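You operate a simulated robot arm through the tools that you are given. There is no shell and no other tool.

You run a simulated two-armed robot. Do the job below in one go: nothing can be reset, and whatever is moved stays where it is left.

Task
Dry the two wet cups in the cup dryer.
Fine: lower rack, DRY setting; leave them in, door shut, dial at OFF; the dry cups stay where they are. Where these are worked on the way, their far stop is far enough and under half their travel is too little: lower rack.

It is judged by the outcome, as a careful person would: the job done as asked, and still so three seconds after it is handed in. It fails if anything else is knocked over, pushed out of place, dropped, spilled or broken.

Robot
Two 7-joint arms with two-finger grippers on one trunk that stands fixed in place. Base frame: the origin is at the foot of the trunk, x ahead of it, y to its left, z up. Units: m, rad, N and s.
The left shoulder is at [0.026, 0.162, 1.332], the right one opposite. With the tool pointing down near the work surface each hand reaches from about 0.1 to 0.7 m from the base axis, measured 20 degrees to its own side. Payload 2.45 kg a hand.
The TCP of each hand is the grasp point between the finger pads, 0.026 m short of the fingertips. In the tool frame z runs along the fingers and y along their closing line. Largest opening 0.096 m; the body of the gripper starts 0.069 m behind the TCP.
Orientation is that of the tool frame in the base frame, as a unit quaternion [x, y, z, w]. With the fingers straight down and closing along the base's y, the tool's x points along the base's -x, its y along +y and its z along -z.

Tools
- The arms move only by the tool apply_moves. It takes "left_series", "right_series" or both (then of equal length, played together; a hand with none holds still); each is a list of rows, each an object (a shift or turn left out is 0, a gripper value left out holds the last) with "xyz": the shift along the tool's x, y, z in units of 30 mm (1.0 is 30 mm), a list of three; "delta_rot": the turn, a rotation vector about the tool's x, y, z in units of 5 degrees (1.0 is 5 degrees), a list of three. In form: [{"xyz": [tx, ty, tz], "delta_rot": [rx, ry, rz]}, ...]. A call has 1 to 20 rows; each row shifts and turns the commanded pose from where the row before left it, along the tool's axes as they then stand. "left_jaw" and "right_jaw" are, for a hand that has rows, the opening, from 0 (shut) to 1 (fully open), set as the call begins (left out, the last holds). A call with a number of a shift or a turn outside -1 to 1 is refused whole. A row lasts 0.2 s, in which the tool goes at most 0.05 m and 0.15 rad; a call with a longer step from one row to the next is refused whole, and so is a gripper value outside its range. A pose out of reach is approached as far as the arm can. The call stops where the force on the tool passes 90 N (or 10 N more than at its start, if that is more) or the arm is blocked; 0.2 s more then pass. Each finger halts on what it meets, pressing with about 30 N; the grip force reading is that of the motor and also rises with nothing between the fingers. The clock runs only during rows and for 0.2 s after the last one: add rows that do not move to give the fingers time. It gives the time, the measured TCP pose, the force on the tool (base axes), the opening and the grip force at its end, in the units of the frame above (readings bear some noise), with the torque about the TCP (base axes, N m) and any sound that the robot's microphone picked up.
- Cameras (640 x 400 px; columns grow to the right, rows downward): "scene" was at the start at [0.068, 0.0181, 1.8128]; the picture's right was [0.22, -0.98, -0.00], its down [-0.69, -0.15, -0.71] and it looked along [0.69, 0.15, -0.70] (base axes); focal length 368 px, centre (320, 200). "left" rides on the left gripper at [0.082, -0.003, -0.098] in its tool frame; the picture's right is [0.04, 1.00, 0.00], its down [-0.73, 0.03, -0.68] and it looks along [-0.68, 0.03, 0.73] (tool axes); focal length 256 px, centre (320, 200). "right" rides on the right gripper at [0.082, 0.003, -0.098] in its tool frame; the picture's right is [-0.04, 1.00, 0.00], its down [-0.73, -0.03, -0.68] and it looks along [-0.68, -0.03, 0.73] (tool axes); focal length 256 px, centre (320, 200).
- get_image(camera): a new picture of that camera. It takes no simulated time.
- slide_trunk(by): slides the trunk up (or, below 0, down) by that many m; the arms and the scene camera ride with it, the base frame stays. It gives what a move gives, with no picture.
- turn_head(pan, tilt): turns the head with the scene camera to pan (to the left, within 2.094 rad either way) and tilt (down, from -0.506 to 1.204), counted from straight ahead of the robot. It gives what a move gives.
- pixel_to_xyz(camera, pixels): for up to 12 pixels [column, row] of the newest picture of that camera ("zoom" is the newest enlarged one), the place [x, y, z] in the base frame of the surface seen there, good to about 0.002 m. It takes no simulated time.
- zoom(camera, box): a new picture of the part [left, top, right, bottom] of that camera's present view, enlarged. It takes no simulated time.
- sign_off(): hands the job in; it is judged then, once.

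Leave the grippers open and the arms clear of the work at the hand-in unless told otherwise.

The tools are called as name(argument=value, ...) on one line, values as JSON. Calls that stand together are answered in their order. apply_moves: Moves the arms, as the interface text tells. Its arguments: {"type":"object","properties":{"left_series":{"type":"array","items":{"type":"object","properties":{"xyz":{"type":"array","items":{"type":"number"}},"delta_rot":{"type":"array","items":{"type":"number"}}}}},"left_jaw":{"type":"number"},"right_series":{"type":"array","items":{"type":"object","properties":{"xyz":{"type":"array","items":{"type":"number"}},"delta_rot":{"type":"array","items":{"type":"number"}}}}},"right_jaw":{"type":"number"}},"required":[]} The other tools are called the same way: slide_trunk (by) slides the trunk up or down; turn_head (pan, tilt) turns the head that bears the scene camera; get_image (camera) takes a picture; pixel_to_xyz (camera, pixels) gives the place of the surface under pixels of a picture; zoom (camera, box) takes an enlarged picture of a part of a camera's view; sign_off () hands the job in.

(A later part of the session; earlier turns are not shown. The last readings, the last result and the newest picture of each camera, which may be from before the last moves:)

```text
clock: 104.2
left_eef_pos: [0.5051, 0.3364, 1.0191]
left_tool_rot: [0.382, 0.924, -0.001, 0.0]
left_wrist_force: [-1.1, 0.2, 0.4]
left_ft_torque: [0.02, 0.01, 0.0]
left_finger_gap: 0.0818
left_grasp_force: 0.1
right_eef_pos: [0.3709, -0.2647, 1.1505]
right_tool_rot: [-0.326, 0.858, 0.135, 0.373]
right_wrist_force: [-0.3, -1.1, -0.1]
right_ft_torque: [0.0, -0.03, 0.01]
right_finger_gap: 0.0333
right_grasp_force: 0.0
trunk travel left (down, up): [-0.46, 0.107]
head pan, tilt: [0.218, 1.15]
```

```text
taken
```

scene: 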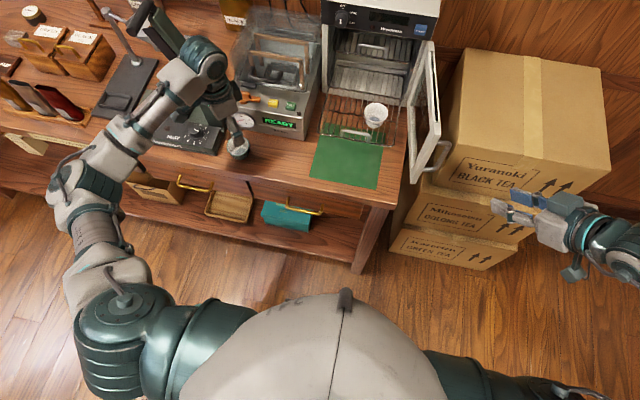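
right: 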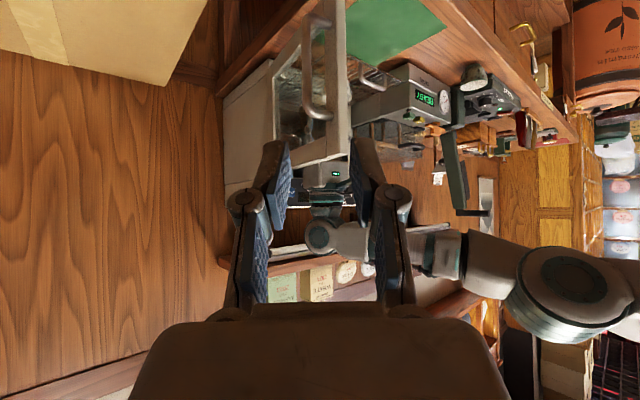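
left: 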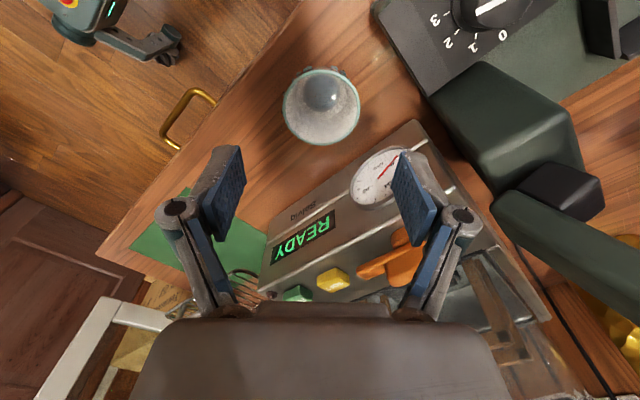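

The green-rimmed cup is at (321,107) in the left view. I'll measure its rim edges once more from here.

pixel_to_xyz(camera="left", pixels=[[284, 110], [360, 106], [321, 71], [323, 144], [296, 84], [347, 82], [296, 132], [350, 131]])

zoom(camera="scene", box=[130, 20, 280, 180])

```text
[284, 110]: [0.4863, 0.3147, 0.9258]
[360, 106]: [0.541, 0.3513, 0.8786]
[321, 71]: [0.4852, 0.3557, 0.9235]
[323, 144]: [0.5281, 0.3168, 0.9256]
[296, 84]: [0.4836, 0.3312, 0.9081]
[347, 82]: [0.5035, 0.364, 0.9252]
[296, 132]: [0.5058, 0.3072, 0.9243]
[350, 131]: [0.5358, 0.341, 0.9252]
```

```text
2.50 times, centred on (205, 100) of scene
```

zoom: 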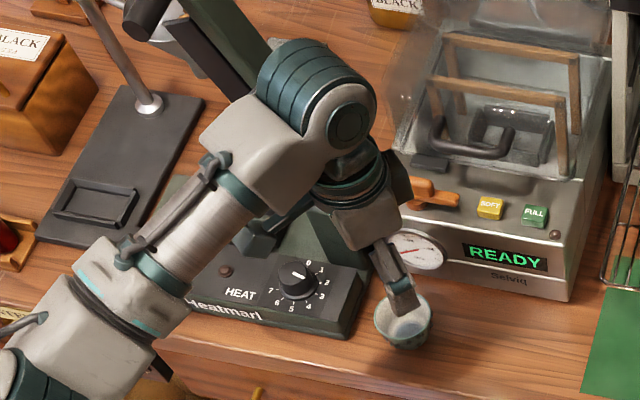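

The green-rimmed cup's centre fits (0.507,0.3355). I'll correct 2 mm and lower to z≈0.918.

apply_moves(left_series=[{"xyz": [-0.07, 0.02, 0.8]}, {"xyz": [0, 0, 0.86]}, {"xyz": [0, 0, 0.86]}, {"xyz": [0, 0, 0.86]}, {}])

get_image(camera="left")

zoom(camera="scene", box=[150, 30, 290, 190])

```text
clock: 105.4
left_eef_pos: [0.506, 0.3326, 0.916]
left_tool_rot: [0.381, 0.924, -0.001, 0.0]
left_wrist_force: [0.3, 0.9, 0.5]
left_ft_torque: [0.0, 0.03, -0.02]
left_finger_gap: 0.0816
left_grasp_force: 0.0
right_eef_pos: [0.3714, -0.2651, 1.1503]
right_tool_rot: [-0.325, 0.858, 0.136, 0.374]
right_wrist_force: [0.5, 0.2, -0.3]
right_ft_torque: [0.0, -0.01, 0.0]
right_finger_gap: 0.0338
right_grasp_force: 0.1
trunk travel left (down, up): [-0.46, 0.107]
head pan, tilt: [0.218, 1.15]
```

```text
taken
```

left: 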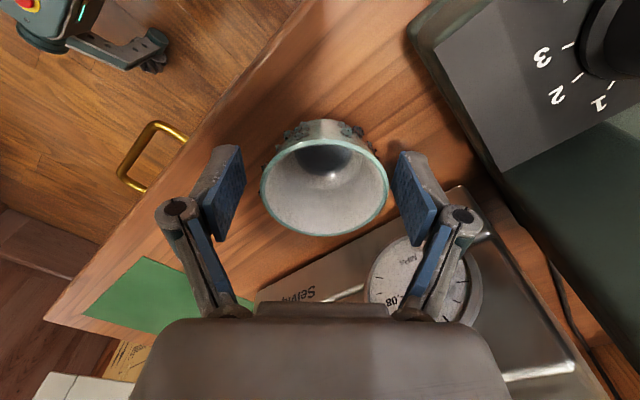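

```text
2.50 times, centred on (220, 110) of scene
```

zoom: 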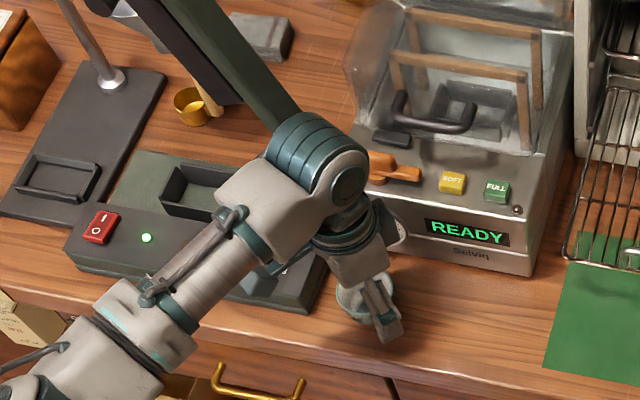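

The green-rimmed cup is centred between the fingers, no contact. I'll close on it.

apply_moves(left_jaw=0.3, left_series=[{}, {}, {}])

apply_moves(left_series=[{"xyz": [0, 0, -0.3]}, {"xyz": [0, 0, -0.5]}, {"xyz": [0, 0, -0.5]}, {}])

get_image(camera="left")

```text
clock: 106.2
left_eef_pos: [0.506, 0.3337, 0.9167]
left_tool_rot: [0.381, 0.924, 0.0, 0.001]
left_wrist_force: [1.5, 1.6, 4.8]
left_ft_torque: [0.11, -0.04, -0.01]
left_finger_gap: 0.0572
left_grasp_force: 30.4
right_eef_pos: [0.3706, -0.2661, 1.1492]
right_tool_rot: [-0.326, 0.858, 0.136, 0.373]
right_wrist_force: [-0.5, 0.4, -0.6]
right_ft_torque: [0.03, 0.03, 0.05]
right_finger_gap: 0.0336
right_grasp_force: 0.0
trunk travel left (down, up): [-0.46, 0.107]
head pan, tilt: [0.218, 1.15]
```

```text
clock: 107.2
left_eef_pos: [0.507, 0.334, 0.9557]
left_tool_rot: [0.382, 0.924, 0.0, -0.001]
left_wrist_force: [-0.6, 0.0, 0.0]
left_ft_torque: [-0.01, 0.01, 0.01]
left_finger_gap: 0.0575
left_grasp_force: 30.0
right_eef_pos: [0.3722, -0.2648, 1.1502]
right_tool_rot: [-0.325, 0.858, 0.135, 0.374]
right_wrist_force: [0.1, -0.8, 1.0]
right_ft_torque: [0.03, -0.01, 0.03]
right_finger_gap: 0.0337
right_grasp_force: 0.3
trunk travel left (down, up): [-0.46, 0.107]
head pan, tilt: [0.218, 1.15]
```

```text
taken
```

left: 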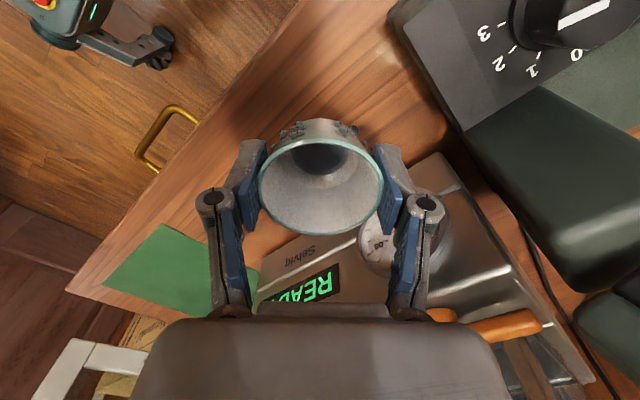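

Held level (57.5 mm). I'll lift to z≈1.06 and turn back to the standard yaw.

apply_moves(left_series=[{"xyz": [0, 0, -0.87]}, {"xyz": [0, 0, -0.87]}, {"xyz": [0, 0, -0.87]}, {"xyz": [0, 0, -0.87]}, {"delta_rot": [0, 0, -1]}, {"delta_rot": [0, 0, -1]}, {"delta_rot": [0, 0, -1]}, {"delta_rot": [0, 0, -1]}, {"delta_rot": [0, 0, -1]}, {"delta_rot": [0, 0, -1]}, {"delta_rot": [0, 0, -1]}, {"delta_rot": [0, 0, -1]}, {"delta_rot": [0, 0, -1]}, {}])

get_image(camera="scene")

```text
clock: 110.2
left_eef_pos: [0.5064, 0.3331, 1.0588]
left_tool_rot: [-0.001, 1.0, -0.001, 0.0]
left_wrist_force: [-0.4, 0.1, -0.9]
left_ft_torque: [0.0, 0.02, 0.03]
left_finger_gap: 0.0573
left_grasp_force: 30.2
right_eef_pos: [0.3712, -0.2646, 1.1506]
right_tool_rot: [-0.326, 0.858, 0.137, 0.373]
right_wrist_force: [-1.4, 0.3, 0.3]
right_ft_torque: [0.01, -0.02, 0.01]
right_finger_gap: 0.0334
right_grasp_force: 0.1
trunk travel left (down, up): [-0.46, 0.107]
head pan, tilt: [0.218, 1.15]
```

```text
taken
```

scene: 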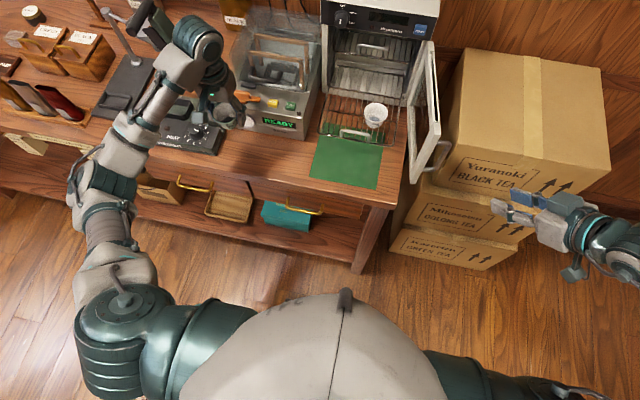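

Good. Carry it right to y≈0.088 at this height.

apply_moves(left_series=[{"xyz": [0, -0.5, 0]}, {"xyz": [0, -1, 0]}, {"xyz": [0, -1, 0]}, {"xyz": [0, -1, 0]}, {"xyz": [0, -1, 0]}, {"xyz": [0, -1, 0]}, {"xyz": [0, -1, 0]}, {"xyz": [0, -1, 0]}, {"xyz": [0, -0.67, 0]}, {}])

get_image(camera="scene")

get_image(camera="left")

```text
clock: 112.4
left_eef_pos: [0.5056, 0.0854, 1.0619]
left_tool_rot: [-0.001, 1.0, 0.0, 0.0]
left_wrist_force: [0.6, -0.1, -0.7]
left_ft_torque: [-0.02, -0.05, 0.01]
left_finger_gap: 0.0573
left_grasp_force: 30.1
right_eef_pos: [0.3705, -0.2664, 1.1499]
right_tool_rot: [-0.326, 0.858, 0.136, 0.373]
right_wrist_force: [-0.4, 0.1, 0.2]
right_ft_torque: [-0.01, 0.01, 0.01]
right_finger_gap: 0.0337
right_grasp_force: 0.0
trunk travel left (down, up): [-0.46, 0.107]
head pan, tilt: [0.218, 1.15]
```

```text
taken
```

scene: 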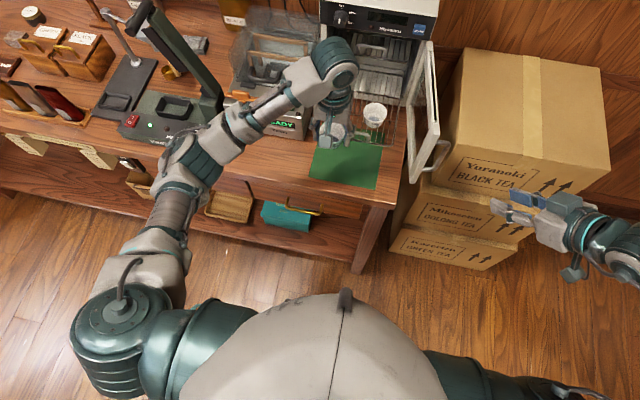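

```text
taken
```

left: 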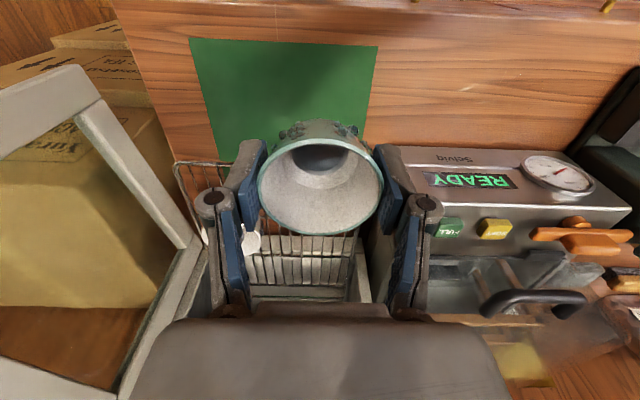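

I'll confirm where the white cup stands on the rack before moving forward next to it.

zoom(camera="scene", box=[310, 70, 430, 160])

pixel_to_xyz(camera="zoom", pixels=[[290, 180], [405, 180], [350, 147], [345, 225], [230, 290], [110, 280], [440, 330], [450, 200], [500, 330], [410, 260]])

```text
4.44 times, centred on (370, 115) of scene
```

zoom: 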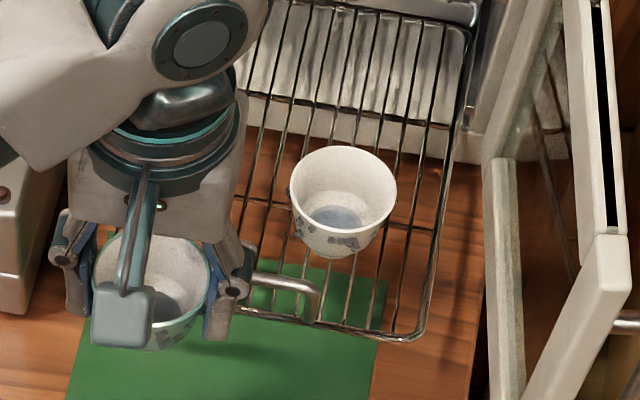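

```text
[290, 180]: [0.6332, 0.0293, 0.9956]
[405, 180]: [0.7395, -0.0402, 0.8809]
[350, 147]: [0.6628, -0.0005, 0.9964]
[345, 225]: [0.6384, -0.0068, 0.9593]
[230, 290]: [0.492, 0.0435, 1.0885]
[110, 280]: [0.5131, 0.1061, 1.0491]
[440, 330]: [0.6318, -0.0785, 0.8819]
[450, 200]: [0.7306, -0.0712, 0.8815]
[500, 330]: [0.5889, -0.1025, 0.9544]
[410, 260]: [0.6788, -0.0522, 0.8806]
```

White cup stands at (0.634,0.0), rack still at its stop. I'll move the green-rimmed cup forward to x≈0.608, y≈0.088.

apply_moves(left_series=[{"xyz": [-0.683, 0.017, 0]}, {"xyz": [-0.683, 0.017, 0]}, {"xyz": [-0.683, 0.017, 0]}, {"xyz": [-0.683, 0.017, 0]}, {"xyz": [-0.683, 0.017, 0]}, {}])

get_image(camera="left")

get_image(camera="scene")

```text
clock: 113.8
left_eef_pos: [0.6086, 0.0892, 1.062]
left_tool_rot: [0.0, 1.0, 0.0, 0.001]
left_wrist_force: [-0.7, -0.3, -0.9]
left_ft_torque: [-0.01, -0.03, 0.0]
left_finger_gap: 0.0573
left_grasp_force: 30.5
right_eef_pos: [0.3716, -0.267, 1.15]
right_tool_rot: [-0.326, 0.858, 0.136, 0.373]
right_wrist_force: [1.1, 0.5, 0.1]
right_ft_torque: [-0.01, 0.0, -0.02]
right_finger_gap: 0.0338
right_grasp_force: 0.0
trunk travel left (down, up): [-0.46, 0.107]
head pan, tilt: [0.218, 1.15]
```

```text
taken
```

left: 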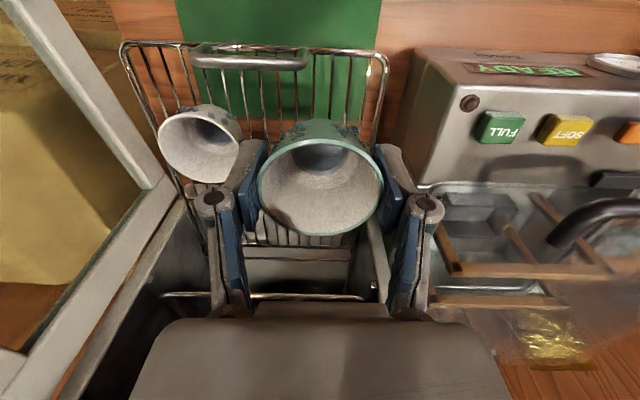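

```text
taken
```

scene: 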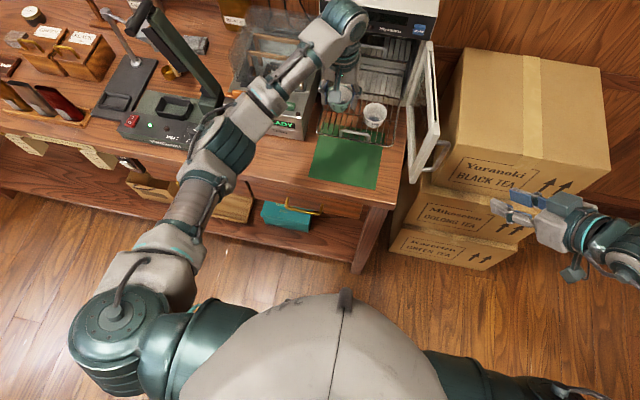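

In position with free space to the white cup. I'll lower to z≈0.994.

apply_moves(left_series=[{"xyz": [0, 0, 0.567]}, {"xyz": [0, 0, 0.567]}, {"xyz": [0, 0, 0.567]}, {"xyz": [0, 0, 0.567]}, {}])

get_image(camera="left")

```text
clock: 115.0
left_eef_pos: [0.608, 0.0899, 0.9937]
left_tool_rot: [-0.001, 1.0, -0.001, 0.001]
left_wrist_force: [0.5, 0.4, 0.0]
left_ft_torque: [-0.02, -0.03, -0.01]
left_finger_gap: 0.0572
left_grasp_force: 30.3
right_eef_pos: [0.3717, -0.2662, 1.15]
right_tool_rot: [-0.325, 0.858, 0.137, 0.374]
right_wrist_force: [-0.4, 0.2, 0.2]
right_ft_torque: [0.01, 0.0, 0.0]
right_finger_gap: 0.0335
right_grasp_force: 0.0
trunk travel left (down, up): [-0.46, 0.107]
head pan, tilt: [0.218, 1.15]
```

```text
taken
```

left: 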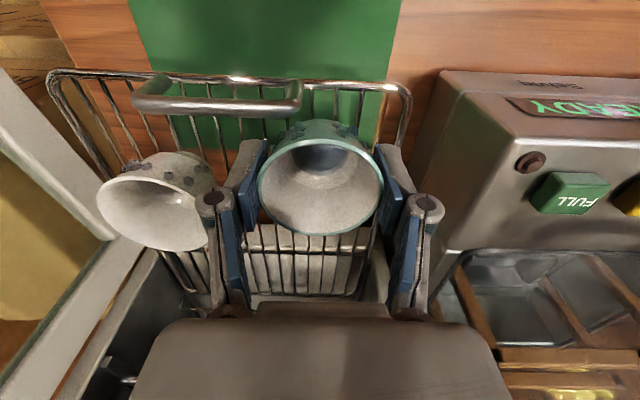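

Just above the wires. I'll lower in 2 mm steps until touch-down.

apply_moves(left_series=[{"xyz": [0, 0, 0.07]}, {"xyz": [0, 0, 0.07]}, {"xyz": [0, 0, 0.07]}, {}])

```text
clock: 116.0
left_eef_pos: [0.6096, 0.0886, 0.9878]
left_tool_rot: [0.0, 1.0, 0.0, 0.0]
left_wrist_force: [0.2, -0.5, -0.8]
left_ft_torque: [0.02, 0.02, -0.01]
left_finger_gap: 0.0574
left_grasp_force: 30.3
right_eef_pos: [0.3728, -0.2662, 1.1503]
right_tool_rot: [-0.325, 0.858, 0.136, 0.373]
right_wrist_force: [0.6, 0.5, 0.5]
right_ft_torque: [0.01, -0.01, -0.01]
right_finger_gap: 0.0339
right_grasp_force: 0.0
trunk travel left (down, up): [-0.46, 0.107]
head pan, tilt: [0.218, 1.15]
```

apply_moves(left_series=[{"xyz": [0, 0, 0.05]}, {"xyz": [0, 0, 0.05]}, {}])

```text
clock: 116.8
left_eef_pos: [0.6088, 0.0887, 0.9859]
left_tool_rot: [0.0, 1.0, -0.001, 0.003]
left_wrist_force: [6.0, 0.9, 19.6]
left_ft_torque: [0.01, -0.05, -0.01]
left_finger_gap: 0.057
left_grasp_force: 29.8
right_eef_pos: [0.3704, -0.2664, 1.1505]
right_tool_rot: [-0.325, 0.858, 0.136, 0.375]
right_wrist_force: [-0.4, 0.1, 0.1]
right_ft_torque: [0.0, 0.01, 0.02]
right_finger_gap: 0.0335
right_grasp_force: 0.2
trunk travel left (down, up): [-0.46, 0.107]
head pan, tilt: [0.218, 1.15]
```

Touch-down (about 20 N). I'll ease up 1 mm and open the fingers to 0.72.

apply_moves(left_series=[{"xyz": [0, 0, -0.05]}, {}])

apply_moves(left_jaw=0.72, left_series=[{}, {}])

get_image(camera="left")

```text
clock: 117.4
left_eef_pos: [0.6077, 0.0902, 0.9874]
left_tool_rot: [0.0, 1.0, 0.0, 0.0]
left_wrist_force: [4.9, -0.7, 20.2]
left_ft_torque: [-0.04, -0.09, -0.01]
left_finger_gap: 0.0576
left_grasp_force: 29.7
right_eef_pos: [0.3693, -0.2672, 1.1504]
right_tool_rot: [-0.325, 0.858, 0.135, 0.375]
right_wrist_force: [0.0, -0.2, -0.2]
right_ft_torque: [-0.01, 0.01, -0.02]
right_finger_gap: 0.0338
right_grasp_force: 0.1
trunk travel left (down, up): [-0.46, 0.107]
head pan, tilt: [0.218, 1.15]
```

```text
clock: 118.0
left_eef_pos: [0.6081, 0.0894, 0.9851]
left_tool_rot: [-0.001, 1.0, 0.0, 0.0]
left_wrist_force: [-0.2, 0.0, 1.2]
left_ft_torque: [0.01, 0.0, 0.01]
left_finger_gap: 0.0691
left_grasp_force: 0.1
right_eef_pos: [0.3705, -0.2678, 1.1497]
right_tool_rot: [-0.325, 0.858, 0.136, 0.374]
right_wrist_force: [-1.1, -0.3, 0.4]
right_ft_torque: [0.02, 0.04, 0.03]
right_finger_gap: 0.0334
right_grasp_force: 0.0
trunk travel left (down, up): [-0.46, 0.107]
head pan, tilt: [0.218, 1.15]
```

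```text
taken
```

left: 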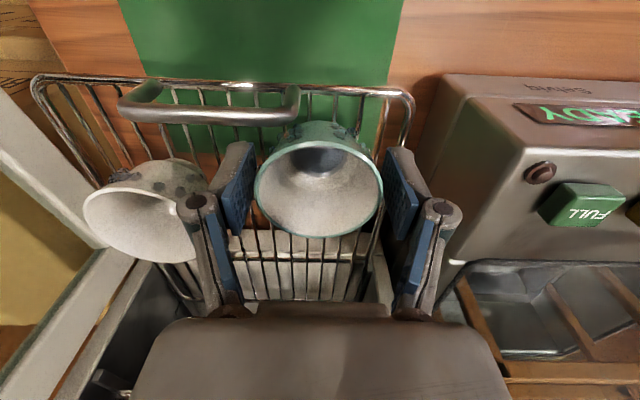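

Both cups stand on the lower rack. I'll raise straight up 75 mm and then draw back.

apply_moves(left_series=[{"xyz": [0, 0, -0.3]}, {"xyz": [0, 0, -0.6]}, {"xyz": [0, 0, -0.8]}, {"xyz": [0, 0, -0.8]}, {"xyz": [0.7, 0, 0]}, {"xyz": [0.7, 0, 0]}, {"xyz": [0.7, 0, 0]}, {"xyz": [0.7, 0, 0]}, {}])

get_image(camera="scene")

get_image(camera="left")

```text
clock: 120.0
left_eef_pos: [0.5235, 0.0876, 1.0574]
left_tool_rot: [-0.001, 1.0, 0.0, -0.002]
left_wrist_force: [0.3, -0.6, -0.2]
left_ft_torque: [0.0, 0.01, 0.01]
left_finger_gap: 0.0691
left_grasp_force: 0.1
right_eef_pos: [0.3709, -0.2667, 1.1505]
right_tool_rot: [-0.325, 0.858, 0.137, 0.374]
right_wrist_force: [0.1, 0.4, 0.3]
right_ft_torque: [0.03, 0.01, -0.02]
right_finger_gap: 0.0336
right_grasp_force: 0.0
trunk travel left (down, up): [-0.46, 0.107]
head pan, tilt: [0.218, 1.15]
```

```text
taken
```

scene: 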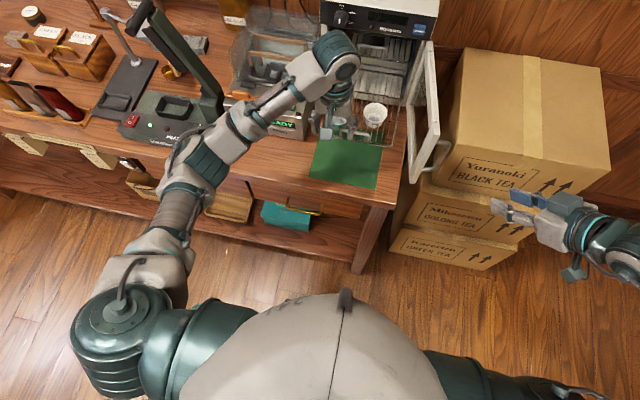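

```text
taken
```

left: 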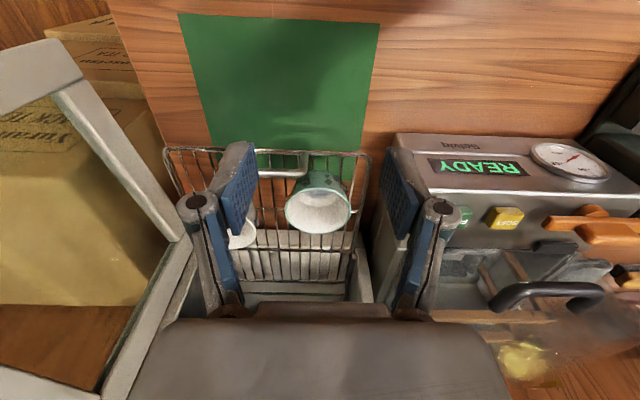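

Both cups are upright on the rack. Next I'll push the rack in with closed fingers pointing forward. I'll set the trunk back to its first height and raise the hand.

slide_trunk(by=0.04)

apply_moves(left_jaw=0, left_series=[{"xyz": [0.35, -0.5, -0.6]}, {"xyz": [0.35, -0.5, -0.6]}, {"xyz": [0.35, -0.5, -0.6]}, {"delta_rot": [0, -1, 0]}, {"delta_rot": [0, -1, 0]}, {"delta_rot": [0, -1, 0]}, {"delta_rot": [0, -1, 0]}, {"delta_rot": [0, -1, 0]}, {"delta_rot": [0, -1, 0]}, {"delta_rot": [0, -1, 0]}, {"delta_rot": [0, -1, 0]}, {"delta_rot": [0, -1, 0]}, {"delta_rot": [0, -1, 0]}, {"delta_rot": [0, -1, 0]}, {"delta_rot": [0, -1, 0]}, {}])

get_image(camera="scene")

get_image(camera="left")

```text
clock: 120.8
left_eef_pos: [0.5244, 0.0892, 1.1001]
left_tool_rot: [-0.001, 1.0, -0.001, -0.001]
left_wrist_force: [-0.3, -0.4, 0.6]
left_ft_torque: [-0.01, -0.02, -0.01]
left_finger_gap: 0.0689
left_grasp_force: 0.1
right_eef_pos: [0.3719, -0.2653, 1.1891]
right_tool_rot: [-0.325, 0.858, 0.137, 0.374]
right_wrist_force: [-0.4, 0.1, -0.1]
right_ft_torque: [0.03, -0.01, -0.03]
right_finger_gap: 0.0338
right_grasp_force: 0.1
trunk travel left (down, up): [-0.5, 0.067]
head pan, tilt: [0.218, 1.15]
```

```text
clock: 124.2
left_eef_pos: [0.4934, 0.0434, 1.1542]
left_tool_rot: [0.0, 0.866, 0.001, 0.5]
left_wrist_force: [0.3, -0.7, -0.7]
left_ft_torque: [0.0, -0.01, 0.04]
left_finger_gap: 0.0
left_grasp_force: 28.6
right_eef_pos: [0.3709, -0.2669, 1.1904]
right_tool_rot: [-0.325, 0.858, 0.137, 0.373]
right_wrist_force: [0.1, -0.8, -0.1]
right_ft_torque: [0.03, 0.0, -0.03]
right_finger_gap: 0.0335
right_grasp_force: 0.0
trunk travel left (down, up): [-0.5, 0.067]
head pan, tilt: [0.218, 1.15]
```

```text
taken
```

scene: 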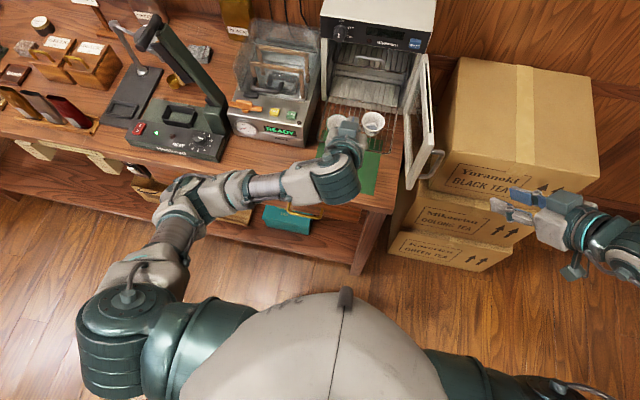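

```text
taken
```

left: 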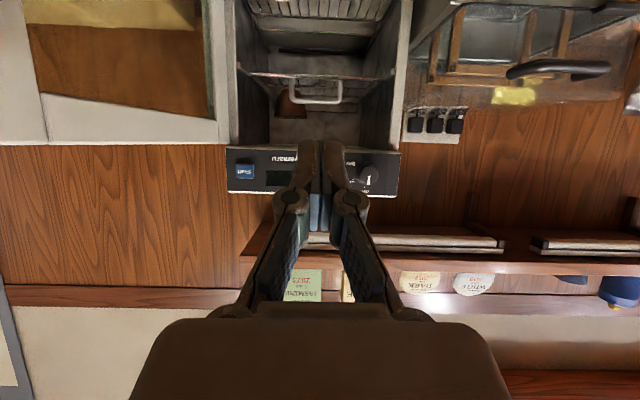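

The elbow is still out left, tool now pitched forward with fingers shut. I'll go down to just in front of the rack's handle (tip about 4 cm short of the bar).

apply_moves(left_series=[{"xyz": [0.693, -0.019, 0.42]}, {"xyz": [0.693, -0.019, 0.42]}, {"xyz": [0.693, -0.019, 0.42]}, {"xyz": [0.693, -0.019, 0.42]}, {"xyz": [0.693, -0.019, 0.42]}, {"xyz": [0.693, -0.019, 0.42]}, {}])

get_image(camera="scene")

get_image(camera="left")

```text
clock: 125.8
left_eef_pos: [0.4971, 0.0403, 1.0089]
left_tool_rot: [-0.001, 0.866, 0.0, 0.5]
left_wrist_force: [-0.7, -0.3, 0.1]
left_ft_torque: [0.0, -0.03, 0.01]
left_finger_gap: 0.0001
left_grasp_force: 28.3
right_eef_pos: [0.3722, -0.2665, 1.1903]
right_tool_rot: [-0.325, 0.858, 0.136, 0.374]
right_wrist_force: [0.7, 0.4, -0.1]
right_ft_torque: [0.01, 0.03, 0.02]
right_finger_gap: 0.0335
right_grasp_force: 0.0
trunk travel left (down, up): [-0.5, 0.067]
head pan, tilt: [0.218, 1.15]
```

```text
taken
```

scene: 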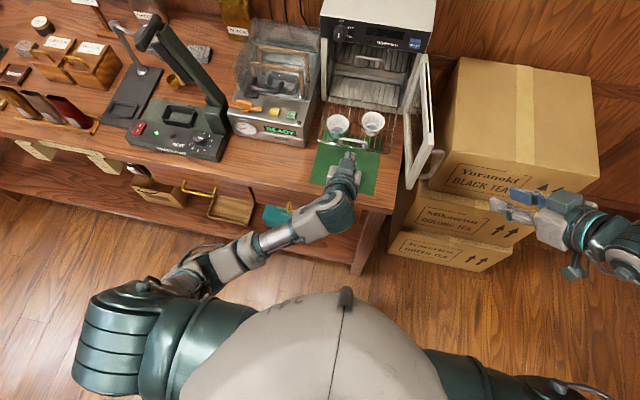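

```text
taken
```

left: 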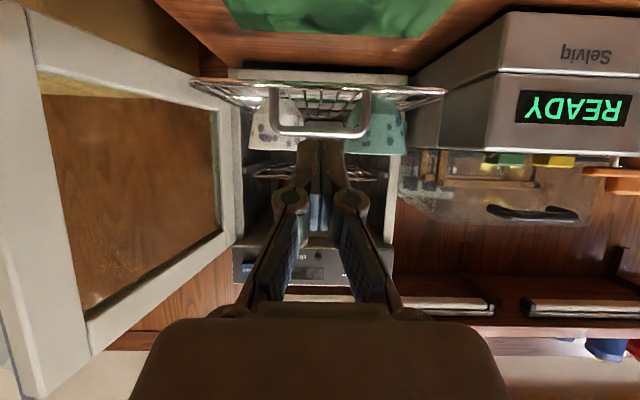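

I'll measure the handle bar's current position from this view, and zoom.

zoom(camera="left", box=[220, 60, 420, 220])

pixel_to_xyz(camera="zoom", pixels=[[240, 236], [320, 238], [400, 236], [170, 200], [475, 150], [320, 275], [210, 180], [560, 200]])

```text
2.50 times, centred on (320, 140) of left
```

zoom: 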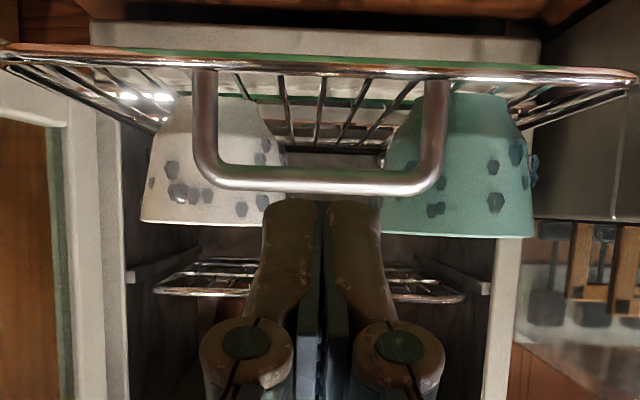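

```text
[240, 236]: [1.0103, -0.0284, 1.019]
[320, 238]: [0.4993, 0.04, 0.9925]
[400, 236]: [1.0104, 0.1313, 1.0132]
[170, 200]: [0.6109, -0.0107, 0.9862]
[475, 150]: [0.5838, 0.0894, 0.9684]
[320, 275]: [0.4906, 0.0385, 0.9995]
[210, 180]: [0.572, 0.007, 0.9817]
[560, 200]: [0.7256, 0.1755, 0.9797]
```

The bar is at x≈0.570, z≈0.981, and my fingertips are at about (0.520,0.040,0.996). I'll slide 30 mm along the tool axis to bring the tips to bar height, then start pushing forward gently.

apply_moves(left_series=[{"xyz": [0, 0, 0.5]}, {"xyz": [0, 0, 0.5]}, {"xyz": [-0.15, 0, 0.26]}, {"xyz": [-0.15, 0, 0.26]}, {"xyz": [-0.15, 0, 0.26]}, {}])

zoom(camera="left", box=[220, 60, 420, 220])

```text
clock: 127.2
left_eef_pos: [0.5486, 0.0409, 0.9932]
left_tool_rot: [-0.001, 0.866, 0.001, 0.5]
left_wrist_force: [-0.3, 0.5, -0.2]
left_ft_torque: [0.0, -0.04, -0.02]
left_finger_gap: 0.0
left_grasp_force: 28.3
right_eef_pos: [0.3717, -0.2663, 1.1906]
right_tool_rot: [-0.326, 0.858, 0.137, 0.373]
right_wrist_force: [0.1, -0.5, 0.2]
right_ft_torque: [-0.01, 0.0, 0.01]
right_finger_gap: 0.0336
right_grasp_force: 0.1
trunk travel left (down, up): [-0.5, 0.067]
head pan, tilt: [0.218, 1.15]
```

```text
2.50 times, centred on (320, 140) of left
```

zoom: 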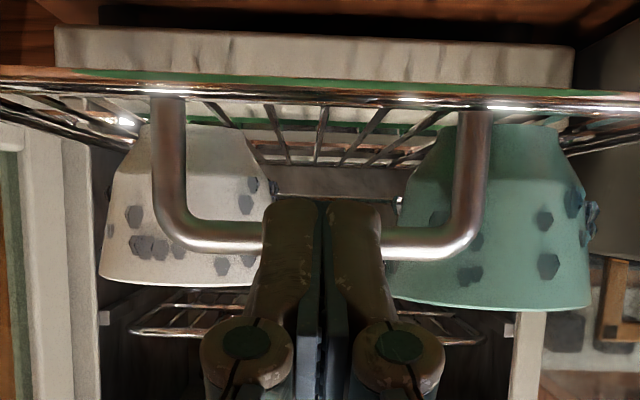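

The fingertips are at the bar. I'll push in steps of 9 mm and watch the force and the cups.

apply_moves(left_series=[{"xyz": [-0.1, 0, 0.173]}, {"xyz": [-0.1, 0, 0.173]}, {"xyz": [-0.15, 0, 0.26]}, {"xyz": [-0.15, 0, 0.26]}, {"xyz": [-0.15, 0, 0.26]}, {}])

zoom(camera="left", box=[220, 60, 420, 220])

get_image(camera="scene")

```text
clock: 128.6
left_eef_pos: [0.5877, 0.0408, 0.9934]
left_tool_rot: [-0.001, 0.866, 0.0, 0.5]
left_wrist_force: [0.4, -0.1, -0.1]
left_ft_torque: [0.03, -0.01, 0.03]
left_finger_gap: 0.0
left_grasp_force: 28.5
right_eef_pos: [0.3699, -0.2659, 1.1909]
right_tool_rot: [-0.326, 0.858, 0.137, 0.372]
right_wrist_force: [-0.4, 0.3, 0.8]
right_ft_torque: [0.04, -0.02, 0.0]
right_finger_gap: 0.0337
right_grasp_force: 0.1
trunk travel left (down, up): [-0.5, 0.067]
head pan, tilt: [0.218, 1.15]
```

```text
2.50 times, centred on (320, 140) of left
```

zoom: 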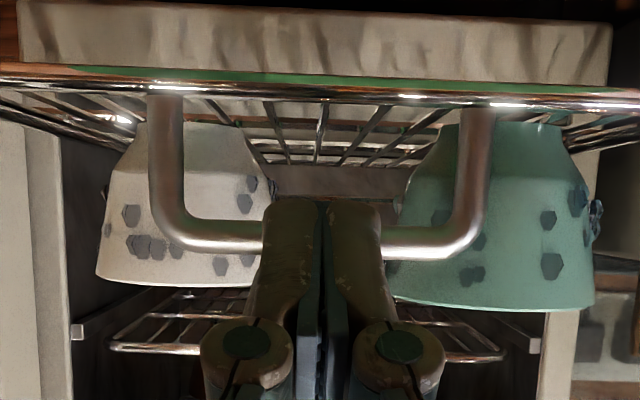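

```text
taken
```

scene: 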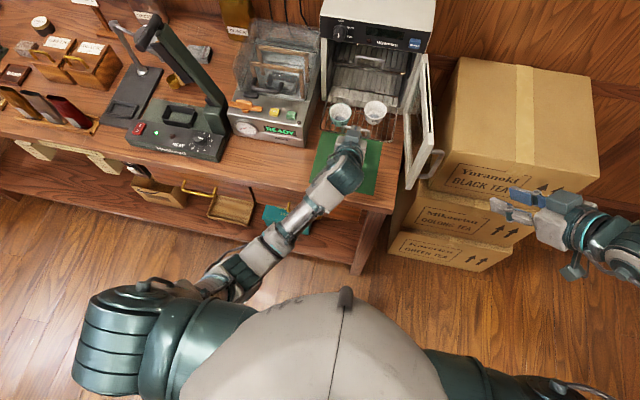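

The rack is moving in with the cups standing. I'll continue another 72 mm.

apply_moves(left_series=[{"xyz": [-0.15, 0, 0.26]}, {"xyz": [-0.15, 0, 0.26]}, {"xyz": [-0.15, 0, 0.26]}, {"xyz": [-0.15, 0, 0.26]}, {"xyz": [-0.15, 0, 0.26]}, {"xyz": [-0.15, 0, 0.26]}, {"xyz": [-0.15, 0, 0.26]}, {"xyz": [-0.15, 0, 0.26]}, {}])

zoom(camera="left", box=[220, 60, 420, 220])

get_image(camera="scene")

```text
clock: 130.6
left_eef_pos: [0.6596, 0.0405, 0.9934]
left_tool_rot: [-0.001, 0.866, 0.001, 0.5]
left_wrist_force: [1.2, -0.2, -0.1]
left_ft_torque: [-0.03, 0.01, 0.0]
left_finger_gap: 0.0
left_grasp_force: 28.8
right_eef_pos: [0.3704, -0.2661, 1.1903]
right_tool_rot: [-0.326, 0.858, 0.137, 0.373]
right_wrist_force: [0.9, -0.5, -0.7]
right_ft_torque: [-0.01, 0.02, -0.01]
right_finger_gap: 0.0336
right_grasp_force: 0.1
trunk travel left (down, up): [-0.5, 0.067]
head pan, tilt: [0.218, 1.15]
```

```text
2.50 times, centred on (320, 140) of left
```

zoom: 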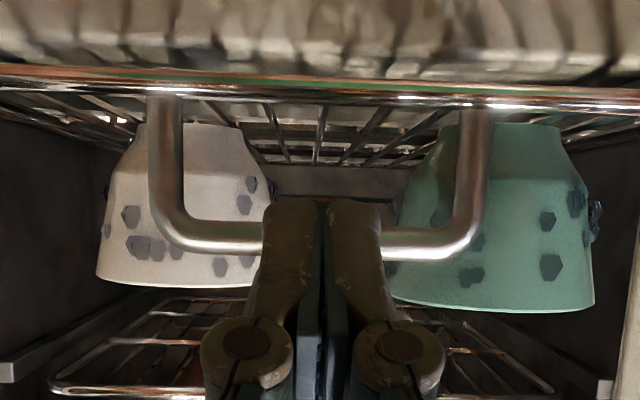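

```text
taken
```

scene: 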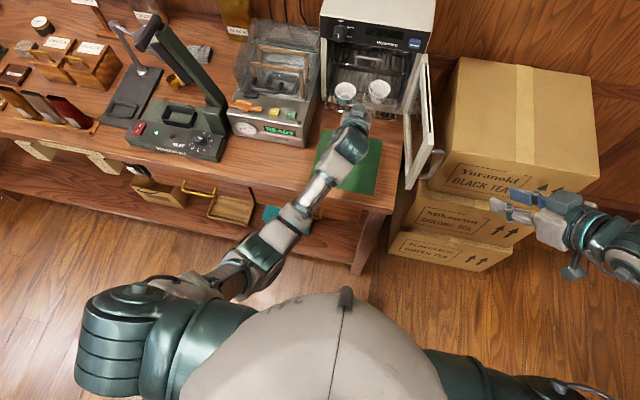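

72 mm more done, cups standing. Continue the same again.

apply_moves(left_series=[{"xyz": [-0.15, 0, 0.26]}, {"xyz": [-0.15, 0, 0.26]}, {"xyz": [-0.15, 0, 0.26]}, {"xyz": [-0.15, 0, 0.26]}, {"xyz": [-0.15, 0, 0.26]}, {"xyz": [-0.15, 0, 0.26]}, {"xyz": [-0.15, 0, 0.26]}, {}])

zoom(camera="left", box=[220, 60, 420, 220])

zoom(camera="scene", box=[300, 10, 450, 210])

```text
clock: 132.4
left_eef_pos: [0.7233, 0.0389, 0.993]
left_tool_rot: [0.0, 0.866, 0.0, 0.5]
left_wrist_force: [0.1, 0.5, 0.0]
left_ft_torque: [0.02, 0.0, -0.01]
left_finger_gap: 0.0
left_grasp_force: 28.8
right_eef_pos: [0.371, -0.2662, 1.1903]
right_tool_rot: [-0.325, 0.858, 0.137, 0.373]
right_wrist_force: [0.7, 0.4, 0.5]
right_ft_torque: [-0.02, 0.02, 0.02]
right_finger_gap: 0.0335
right_grasp_force: 0.0
trunk travel left (down, up): [-0.5, 0.067]
head pan, tilt: [0.218, 1.15]
```

```text
2.50 times, centred on (320, 140) of left
```

zoom: 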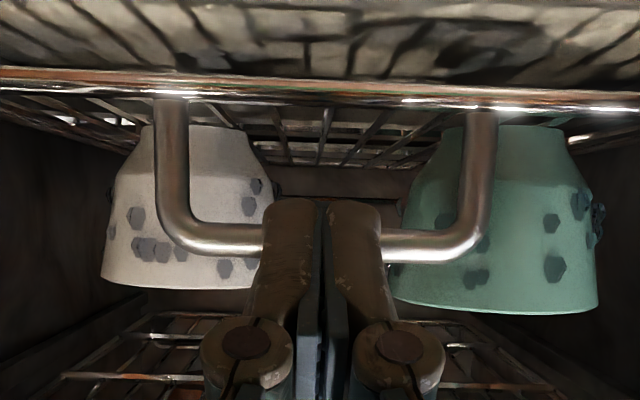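

```text
2.00 times, centred on (375, 110) of scene
```

zoom: 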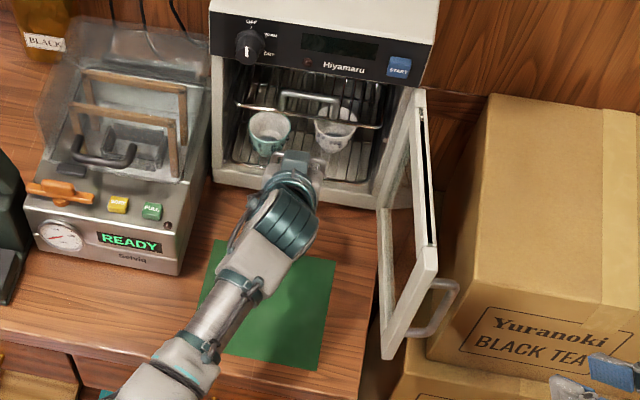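

Nearly in. I'll continue with 5 mm steps until I feel the back stop.

apply_moves(left_series=[{"xyz": [-0.083, 0, 0.144]}, {"xyz": [-0.083, 0, 0.144]}, {"xyz": [-0.083, 0, 0.144]}, {}])

```text
clock: 133.4
left_eef_pos: [0.7397, 0.0401, 0.9932]
left_tool_rot: [0.0, 0.866, 0.0, 0.5]
left_wrist_force: [-0.3, -0.5, -0.1]
left_ft_torque: [-0.01, 0.03, 0.0]
left_finger_gap: 0.0
left_grasp_force: 28.1
right_eef_pos: [0.3714, -0.2653, 1.1902]
right_tool_rot: [-0.326, 0.858, 0.136, 0.372]
right_wrist_force: [-0.6, -0.1, 0.3]
right_ft_torque: [0.01, -0.01, 0.02]
right_finger_gap: 0.0334
right_grasp_force: 0.0
trunk travel left (down, up): [-0.5, 0.067]
head pan, tilt: [0.218, 1.15]
```

apply_moves(left_series=[{"xyz": [-0.067, 0, 0.115]}, {"xyz": [-0.05, 0, 0.087]}, {}])

zoom(camera="scene", box=[310, 20, 430, 120])

```text
clock: 134.2
left_eef_pos: [0.7405, 0.0408, 0.9951]
left_tool_rot: [0.0, 0.866, 0.0, 0.5]
left_wrist_force: [-27.0, 0.7, 2.4]
left_ft_torque: [0.04, 0.3, 0.06]
left_finger_gap: 0.0058
left_grasp_force: 28.6
right_eef_pos: [0.3685, -0.2653, 1.1916]
right_tool_rot: [-0.326, 0.857, 0.136, 0.375]
right_wrist_force: [0.1, 0.1, 0.1]
right_ft_torque: [-0.01, 0.0, -0.03]
right_finger_gap: 0.0338
right_grasp_force: 0.1
trunk travel left (down, up): [-0.5, 0.067]
head pan, tilt: [0.218, 1.15]
```

```text
4.00 times, centred on (370, 70) of scene
```

zoom: 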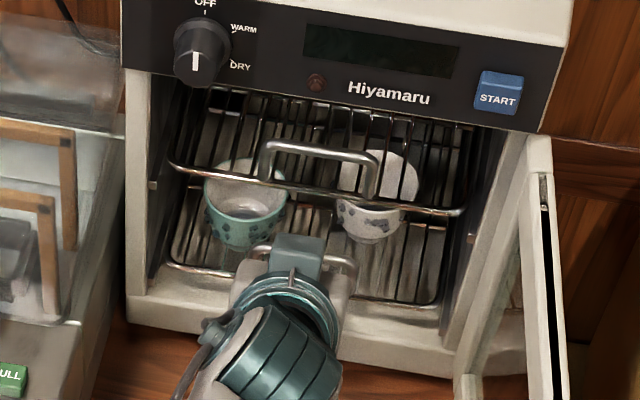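

−27 N: the rack is home against its back stop, both cups standing inside. I'll back the left hand off along its axis.

apply_moves(left_series=[{"xyz": [0, 0, -0.3]}, {"xyz": [0, 0, -0.8]}, {"xyz": [0, 0, -1]}, {"xyz": [0, 0, -1]}, {"xyz": [0, 0, -1]}, {"xyz": [0, 0, -1]}, {"xyz": [0, 0, -1]}, {}])

get_image(camera="left")

get_image(camera="scene")

```text
clock: 136.0
left_eef_pos: [0.5877, 0.0414, 1.085]
left_tool_rot: [0.0, 0.866, 0.0, 0.5]
left_wrist_force: [-0.2, 0.2, 0.2]
left_ft_torque: [-0.01, -0.01, 0.02]
left_finger_gap: 0.0
left_grasp_force: 28.4
right_eef_pos: [0.3712, -0.2663, 1.1889]
right_tool_rot: [-0.326, 0.858, 0.136, 0.373]
right_wrist_force: [-0.2, 0.0, 0.2]
right_ft_torque: [0.03, -0.01, -0.01]
right_finger_gap: 0.0336
right_grasp_force: 0.1
trunk travel left (down, up): [-0.5, 0.067]
head pan, tilt: [0.218, 1.15]
```

```text
taken
```

left: 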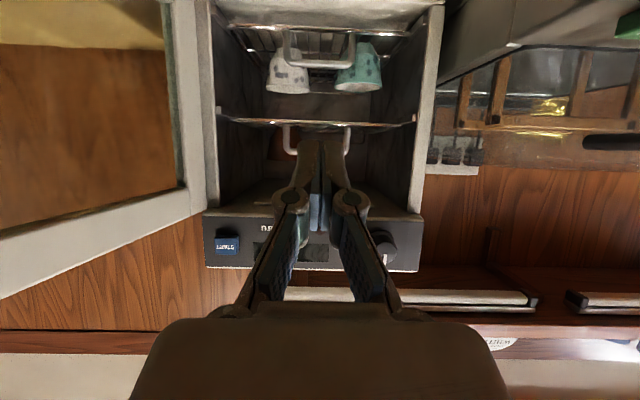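

```text
taken
```

scene: 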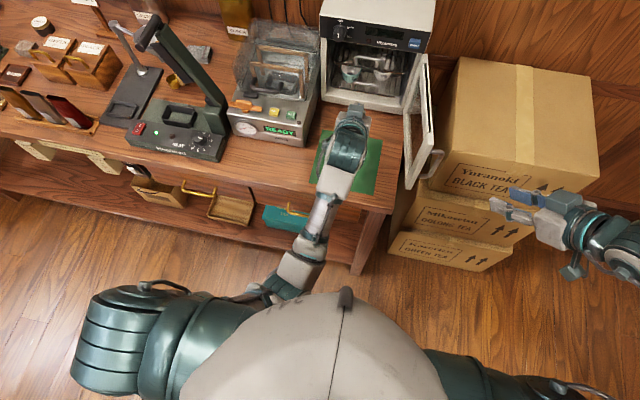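

Both cups stand inside on the lower rack. I'll check that the lower handle is back at its first place (x≈0.763) and that the dry cup above is unmoved.

zoom(camera="left", box=[200, 0, 440, 200])

pixel_to_xyz(camera="zoom", pixels=[[320, 175], [240, 130], [405, 130], [230, 330], [235, 375], [200, 325], [240, 240], [430, 230], [220, 380], [385, 380]])

```text
2.00 times, centred on (320, 100) of left
```

zoom: 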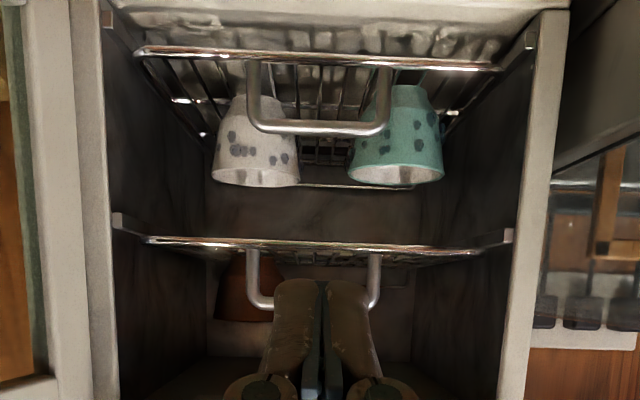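

```text
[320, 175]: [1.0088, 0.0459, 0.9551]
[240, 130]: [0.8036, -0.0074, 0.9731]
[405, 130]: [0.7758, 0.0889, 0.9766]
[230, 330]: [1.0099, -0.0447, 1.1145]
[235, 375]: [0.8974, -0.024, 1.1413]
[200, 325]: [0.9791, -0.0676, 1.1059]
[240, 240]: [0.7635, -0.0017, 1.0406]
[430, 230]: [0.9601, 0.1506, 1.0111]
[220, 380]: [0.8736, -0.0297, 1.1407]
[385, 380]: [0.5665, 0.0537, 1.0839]
```

pixel_to_xyz(camera="zoom", pixels=[[320, 127], [300, 125], [256, 100], [380, 95], [180, 52], [330, 57], [235, 290], [250, 300], [260, 305]])

```text
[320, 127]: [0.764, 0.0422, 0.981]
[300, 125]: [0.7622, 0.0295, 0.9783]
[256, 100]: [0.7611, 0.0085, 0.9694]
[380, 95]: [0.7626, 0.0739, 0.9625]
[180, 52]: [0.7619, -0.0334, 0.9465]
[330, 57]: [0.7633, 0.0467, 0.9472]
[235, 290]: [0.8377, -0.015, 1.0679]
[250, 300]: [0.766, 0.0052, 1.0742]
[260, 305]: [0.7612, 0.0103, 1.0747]
```

The lower rack is back at x≈0.763 and the dry cup above is where it was. Now I'll clear the left arm back out of the door's swing, to about (0.42,0.26,1.18), and look at the door with the right camera.

apply_moves(left_series=[{"xyz": [0.1, 0.9, -0.9]}, {"xyz": [0.1, 0.9, -0.9]}, {"xyz": [0.1, 0.9, -0.9]}, {"xyz": [0.1, 0.9, -0.9]}, {"xyz": [0.1, 0.9, -0.9]}, {"xyz": [0.1, 0.9, -0.9]}, {"xyz": [0.1, 0.9, -0.4]}, {"xyz": [0.1, 0.9, -0.2]}, {}])

get_image(camera="right")

get_image(camera="scene")

```text
clock: 138.0
left_eef_pos: [0.4489, 0.255, 1.1436]
left_tool_rot: [0.0, 0.866, 0.0, 0.5]
left_wrist_force: [0.1, -0.4, 0.2]
left_ft_torque: [0.06, 0.01, -0.02]
left_finger_gap: 0.0
left_grasp_force: 28.5
left hand out of reach, approached as far as the arm can: row 6, 7, 8
right_eef_pos: [0.3709, -0.2668, 1.1895]
right_tool_rot: [-0.325, 0.858, 0.136, 0.373]
right_wrist_force: [0.3, -0.6, -0.6]
right_ft_torque: [0.0, 0.02, -0.03]
right_finger_gap: 0.0337
right_grasp_force: 0.2
trunk travel left (down, up): [-0.5, 0.067]
head pan, tilt: [0.218, 1.15]
```

```text
taken
```

right: 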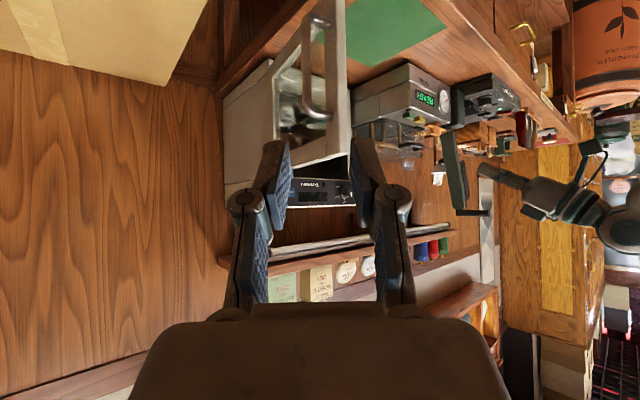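

```text
taken
```

scene: 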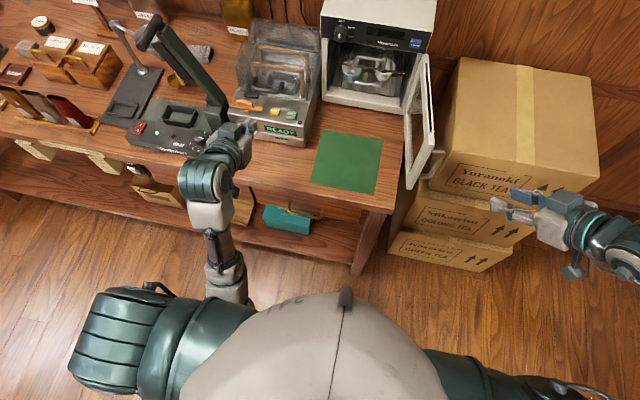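

The left arm is clear. I'll measure the door handle from the right camera, seen around (325,60)–(320,115).

zoom(camera="right", box=[220, 0, 400, 180])

pixel_to_xyz(camera="right", pixels=[[308, 50], [306, 80], [308, 100], [320, 117], [320, 18], [340, 60], [342, 120], [330, 140], [270, 150], [345, 20]])

```text
2.22 times, centred on (310, 90) of right
```

zoom: 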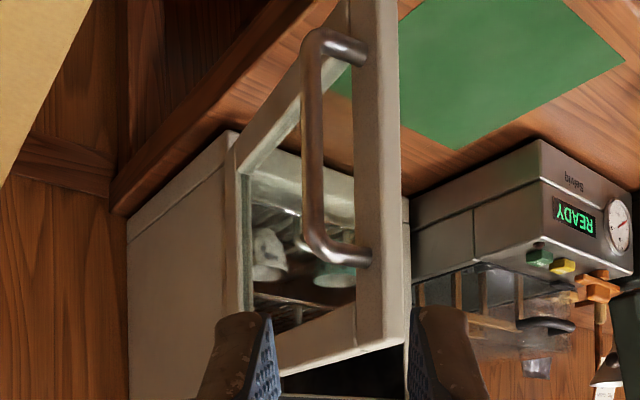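

```text
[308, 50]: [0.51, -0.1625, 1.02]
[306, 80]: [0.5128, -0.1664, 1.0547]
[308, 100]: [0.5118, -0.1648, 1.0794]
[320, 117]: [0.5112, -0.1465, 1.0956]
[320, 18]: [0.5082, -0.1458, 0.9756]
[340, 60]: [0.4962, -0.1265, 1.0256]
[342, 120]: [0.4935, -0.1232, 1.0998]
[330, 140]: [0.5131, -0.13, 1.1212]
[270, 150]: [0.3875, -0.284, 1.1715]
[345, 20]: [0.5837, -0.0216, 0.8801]
```

The handle bar is at about (0.515,−0.161), so the door is ~97° open. I'll bring the right hand to 9 cm short of the bar with the jaw at 0.28.

apply_moves(right_jaw=0.28, right_series=[{"xyz": [-0.135, -0.088, 0.909]}, {"xyz": [-0.135, -0.088, 0.909]}, {"xyz": [-0.135, -0.088, 0.909]}, {"xyz": [-0.135, -0.088, 0.909]}, {"xyz": [-0.135, -0.088, 0.909]}, {}])

get_image(camera="right")

pixel_to_xyz(camera="right", pixels=[[320, 100], [315, 150]])

```text
clock: 139.4
left_eef_pos: [0.4484, 0.2547, 1.1439]
left_tool_rot: [-0.001, 0.866, 0.0, 0.5]
left_wrist_force: [-0.8, -0.3, 0.3]
left_ft_torque: [-0.01, 0.0, -0.01]
left_finger_gap: 0.0
left_grasp_force: 28.2
right_eef_pos: [0.465, -0.2004, 1.1124]
right_tool_rot: [-0.325, 0.857, 0.137, 0.374]
right_wrist_force: [0.4, -0.5, 0.3]
right_ft_torque: [-0.02, -0.01, 0.03]
right_finger_gap: 0.0271
right_grasp_force: 0.0
trunk travel left (down, up): [-0.5, 0.067]
head pan, tilt: [0.218, 1.15]
```

```text
taken
```

right: 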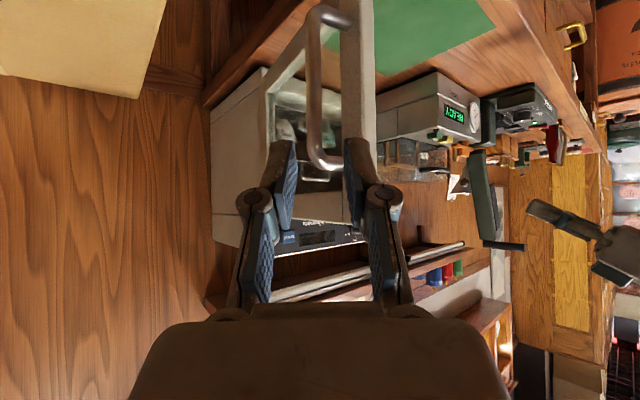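

```text
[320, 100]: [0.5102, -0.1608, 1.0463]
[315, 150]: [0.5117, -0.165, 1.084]
```

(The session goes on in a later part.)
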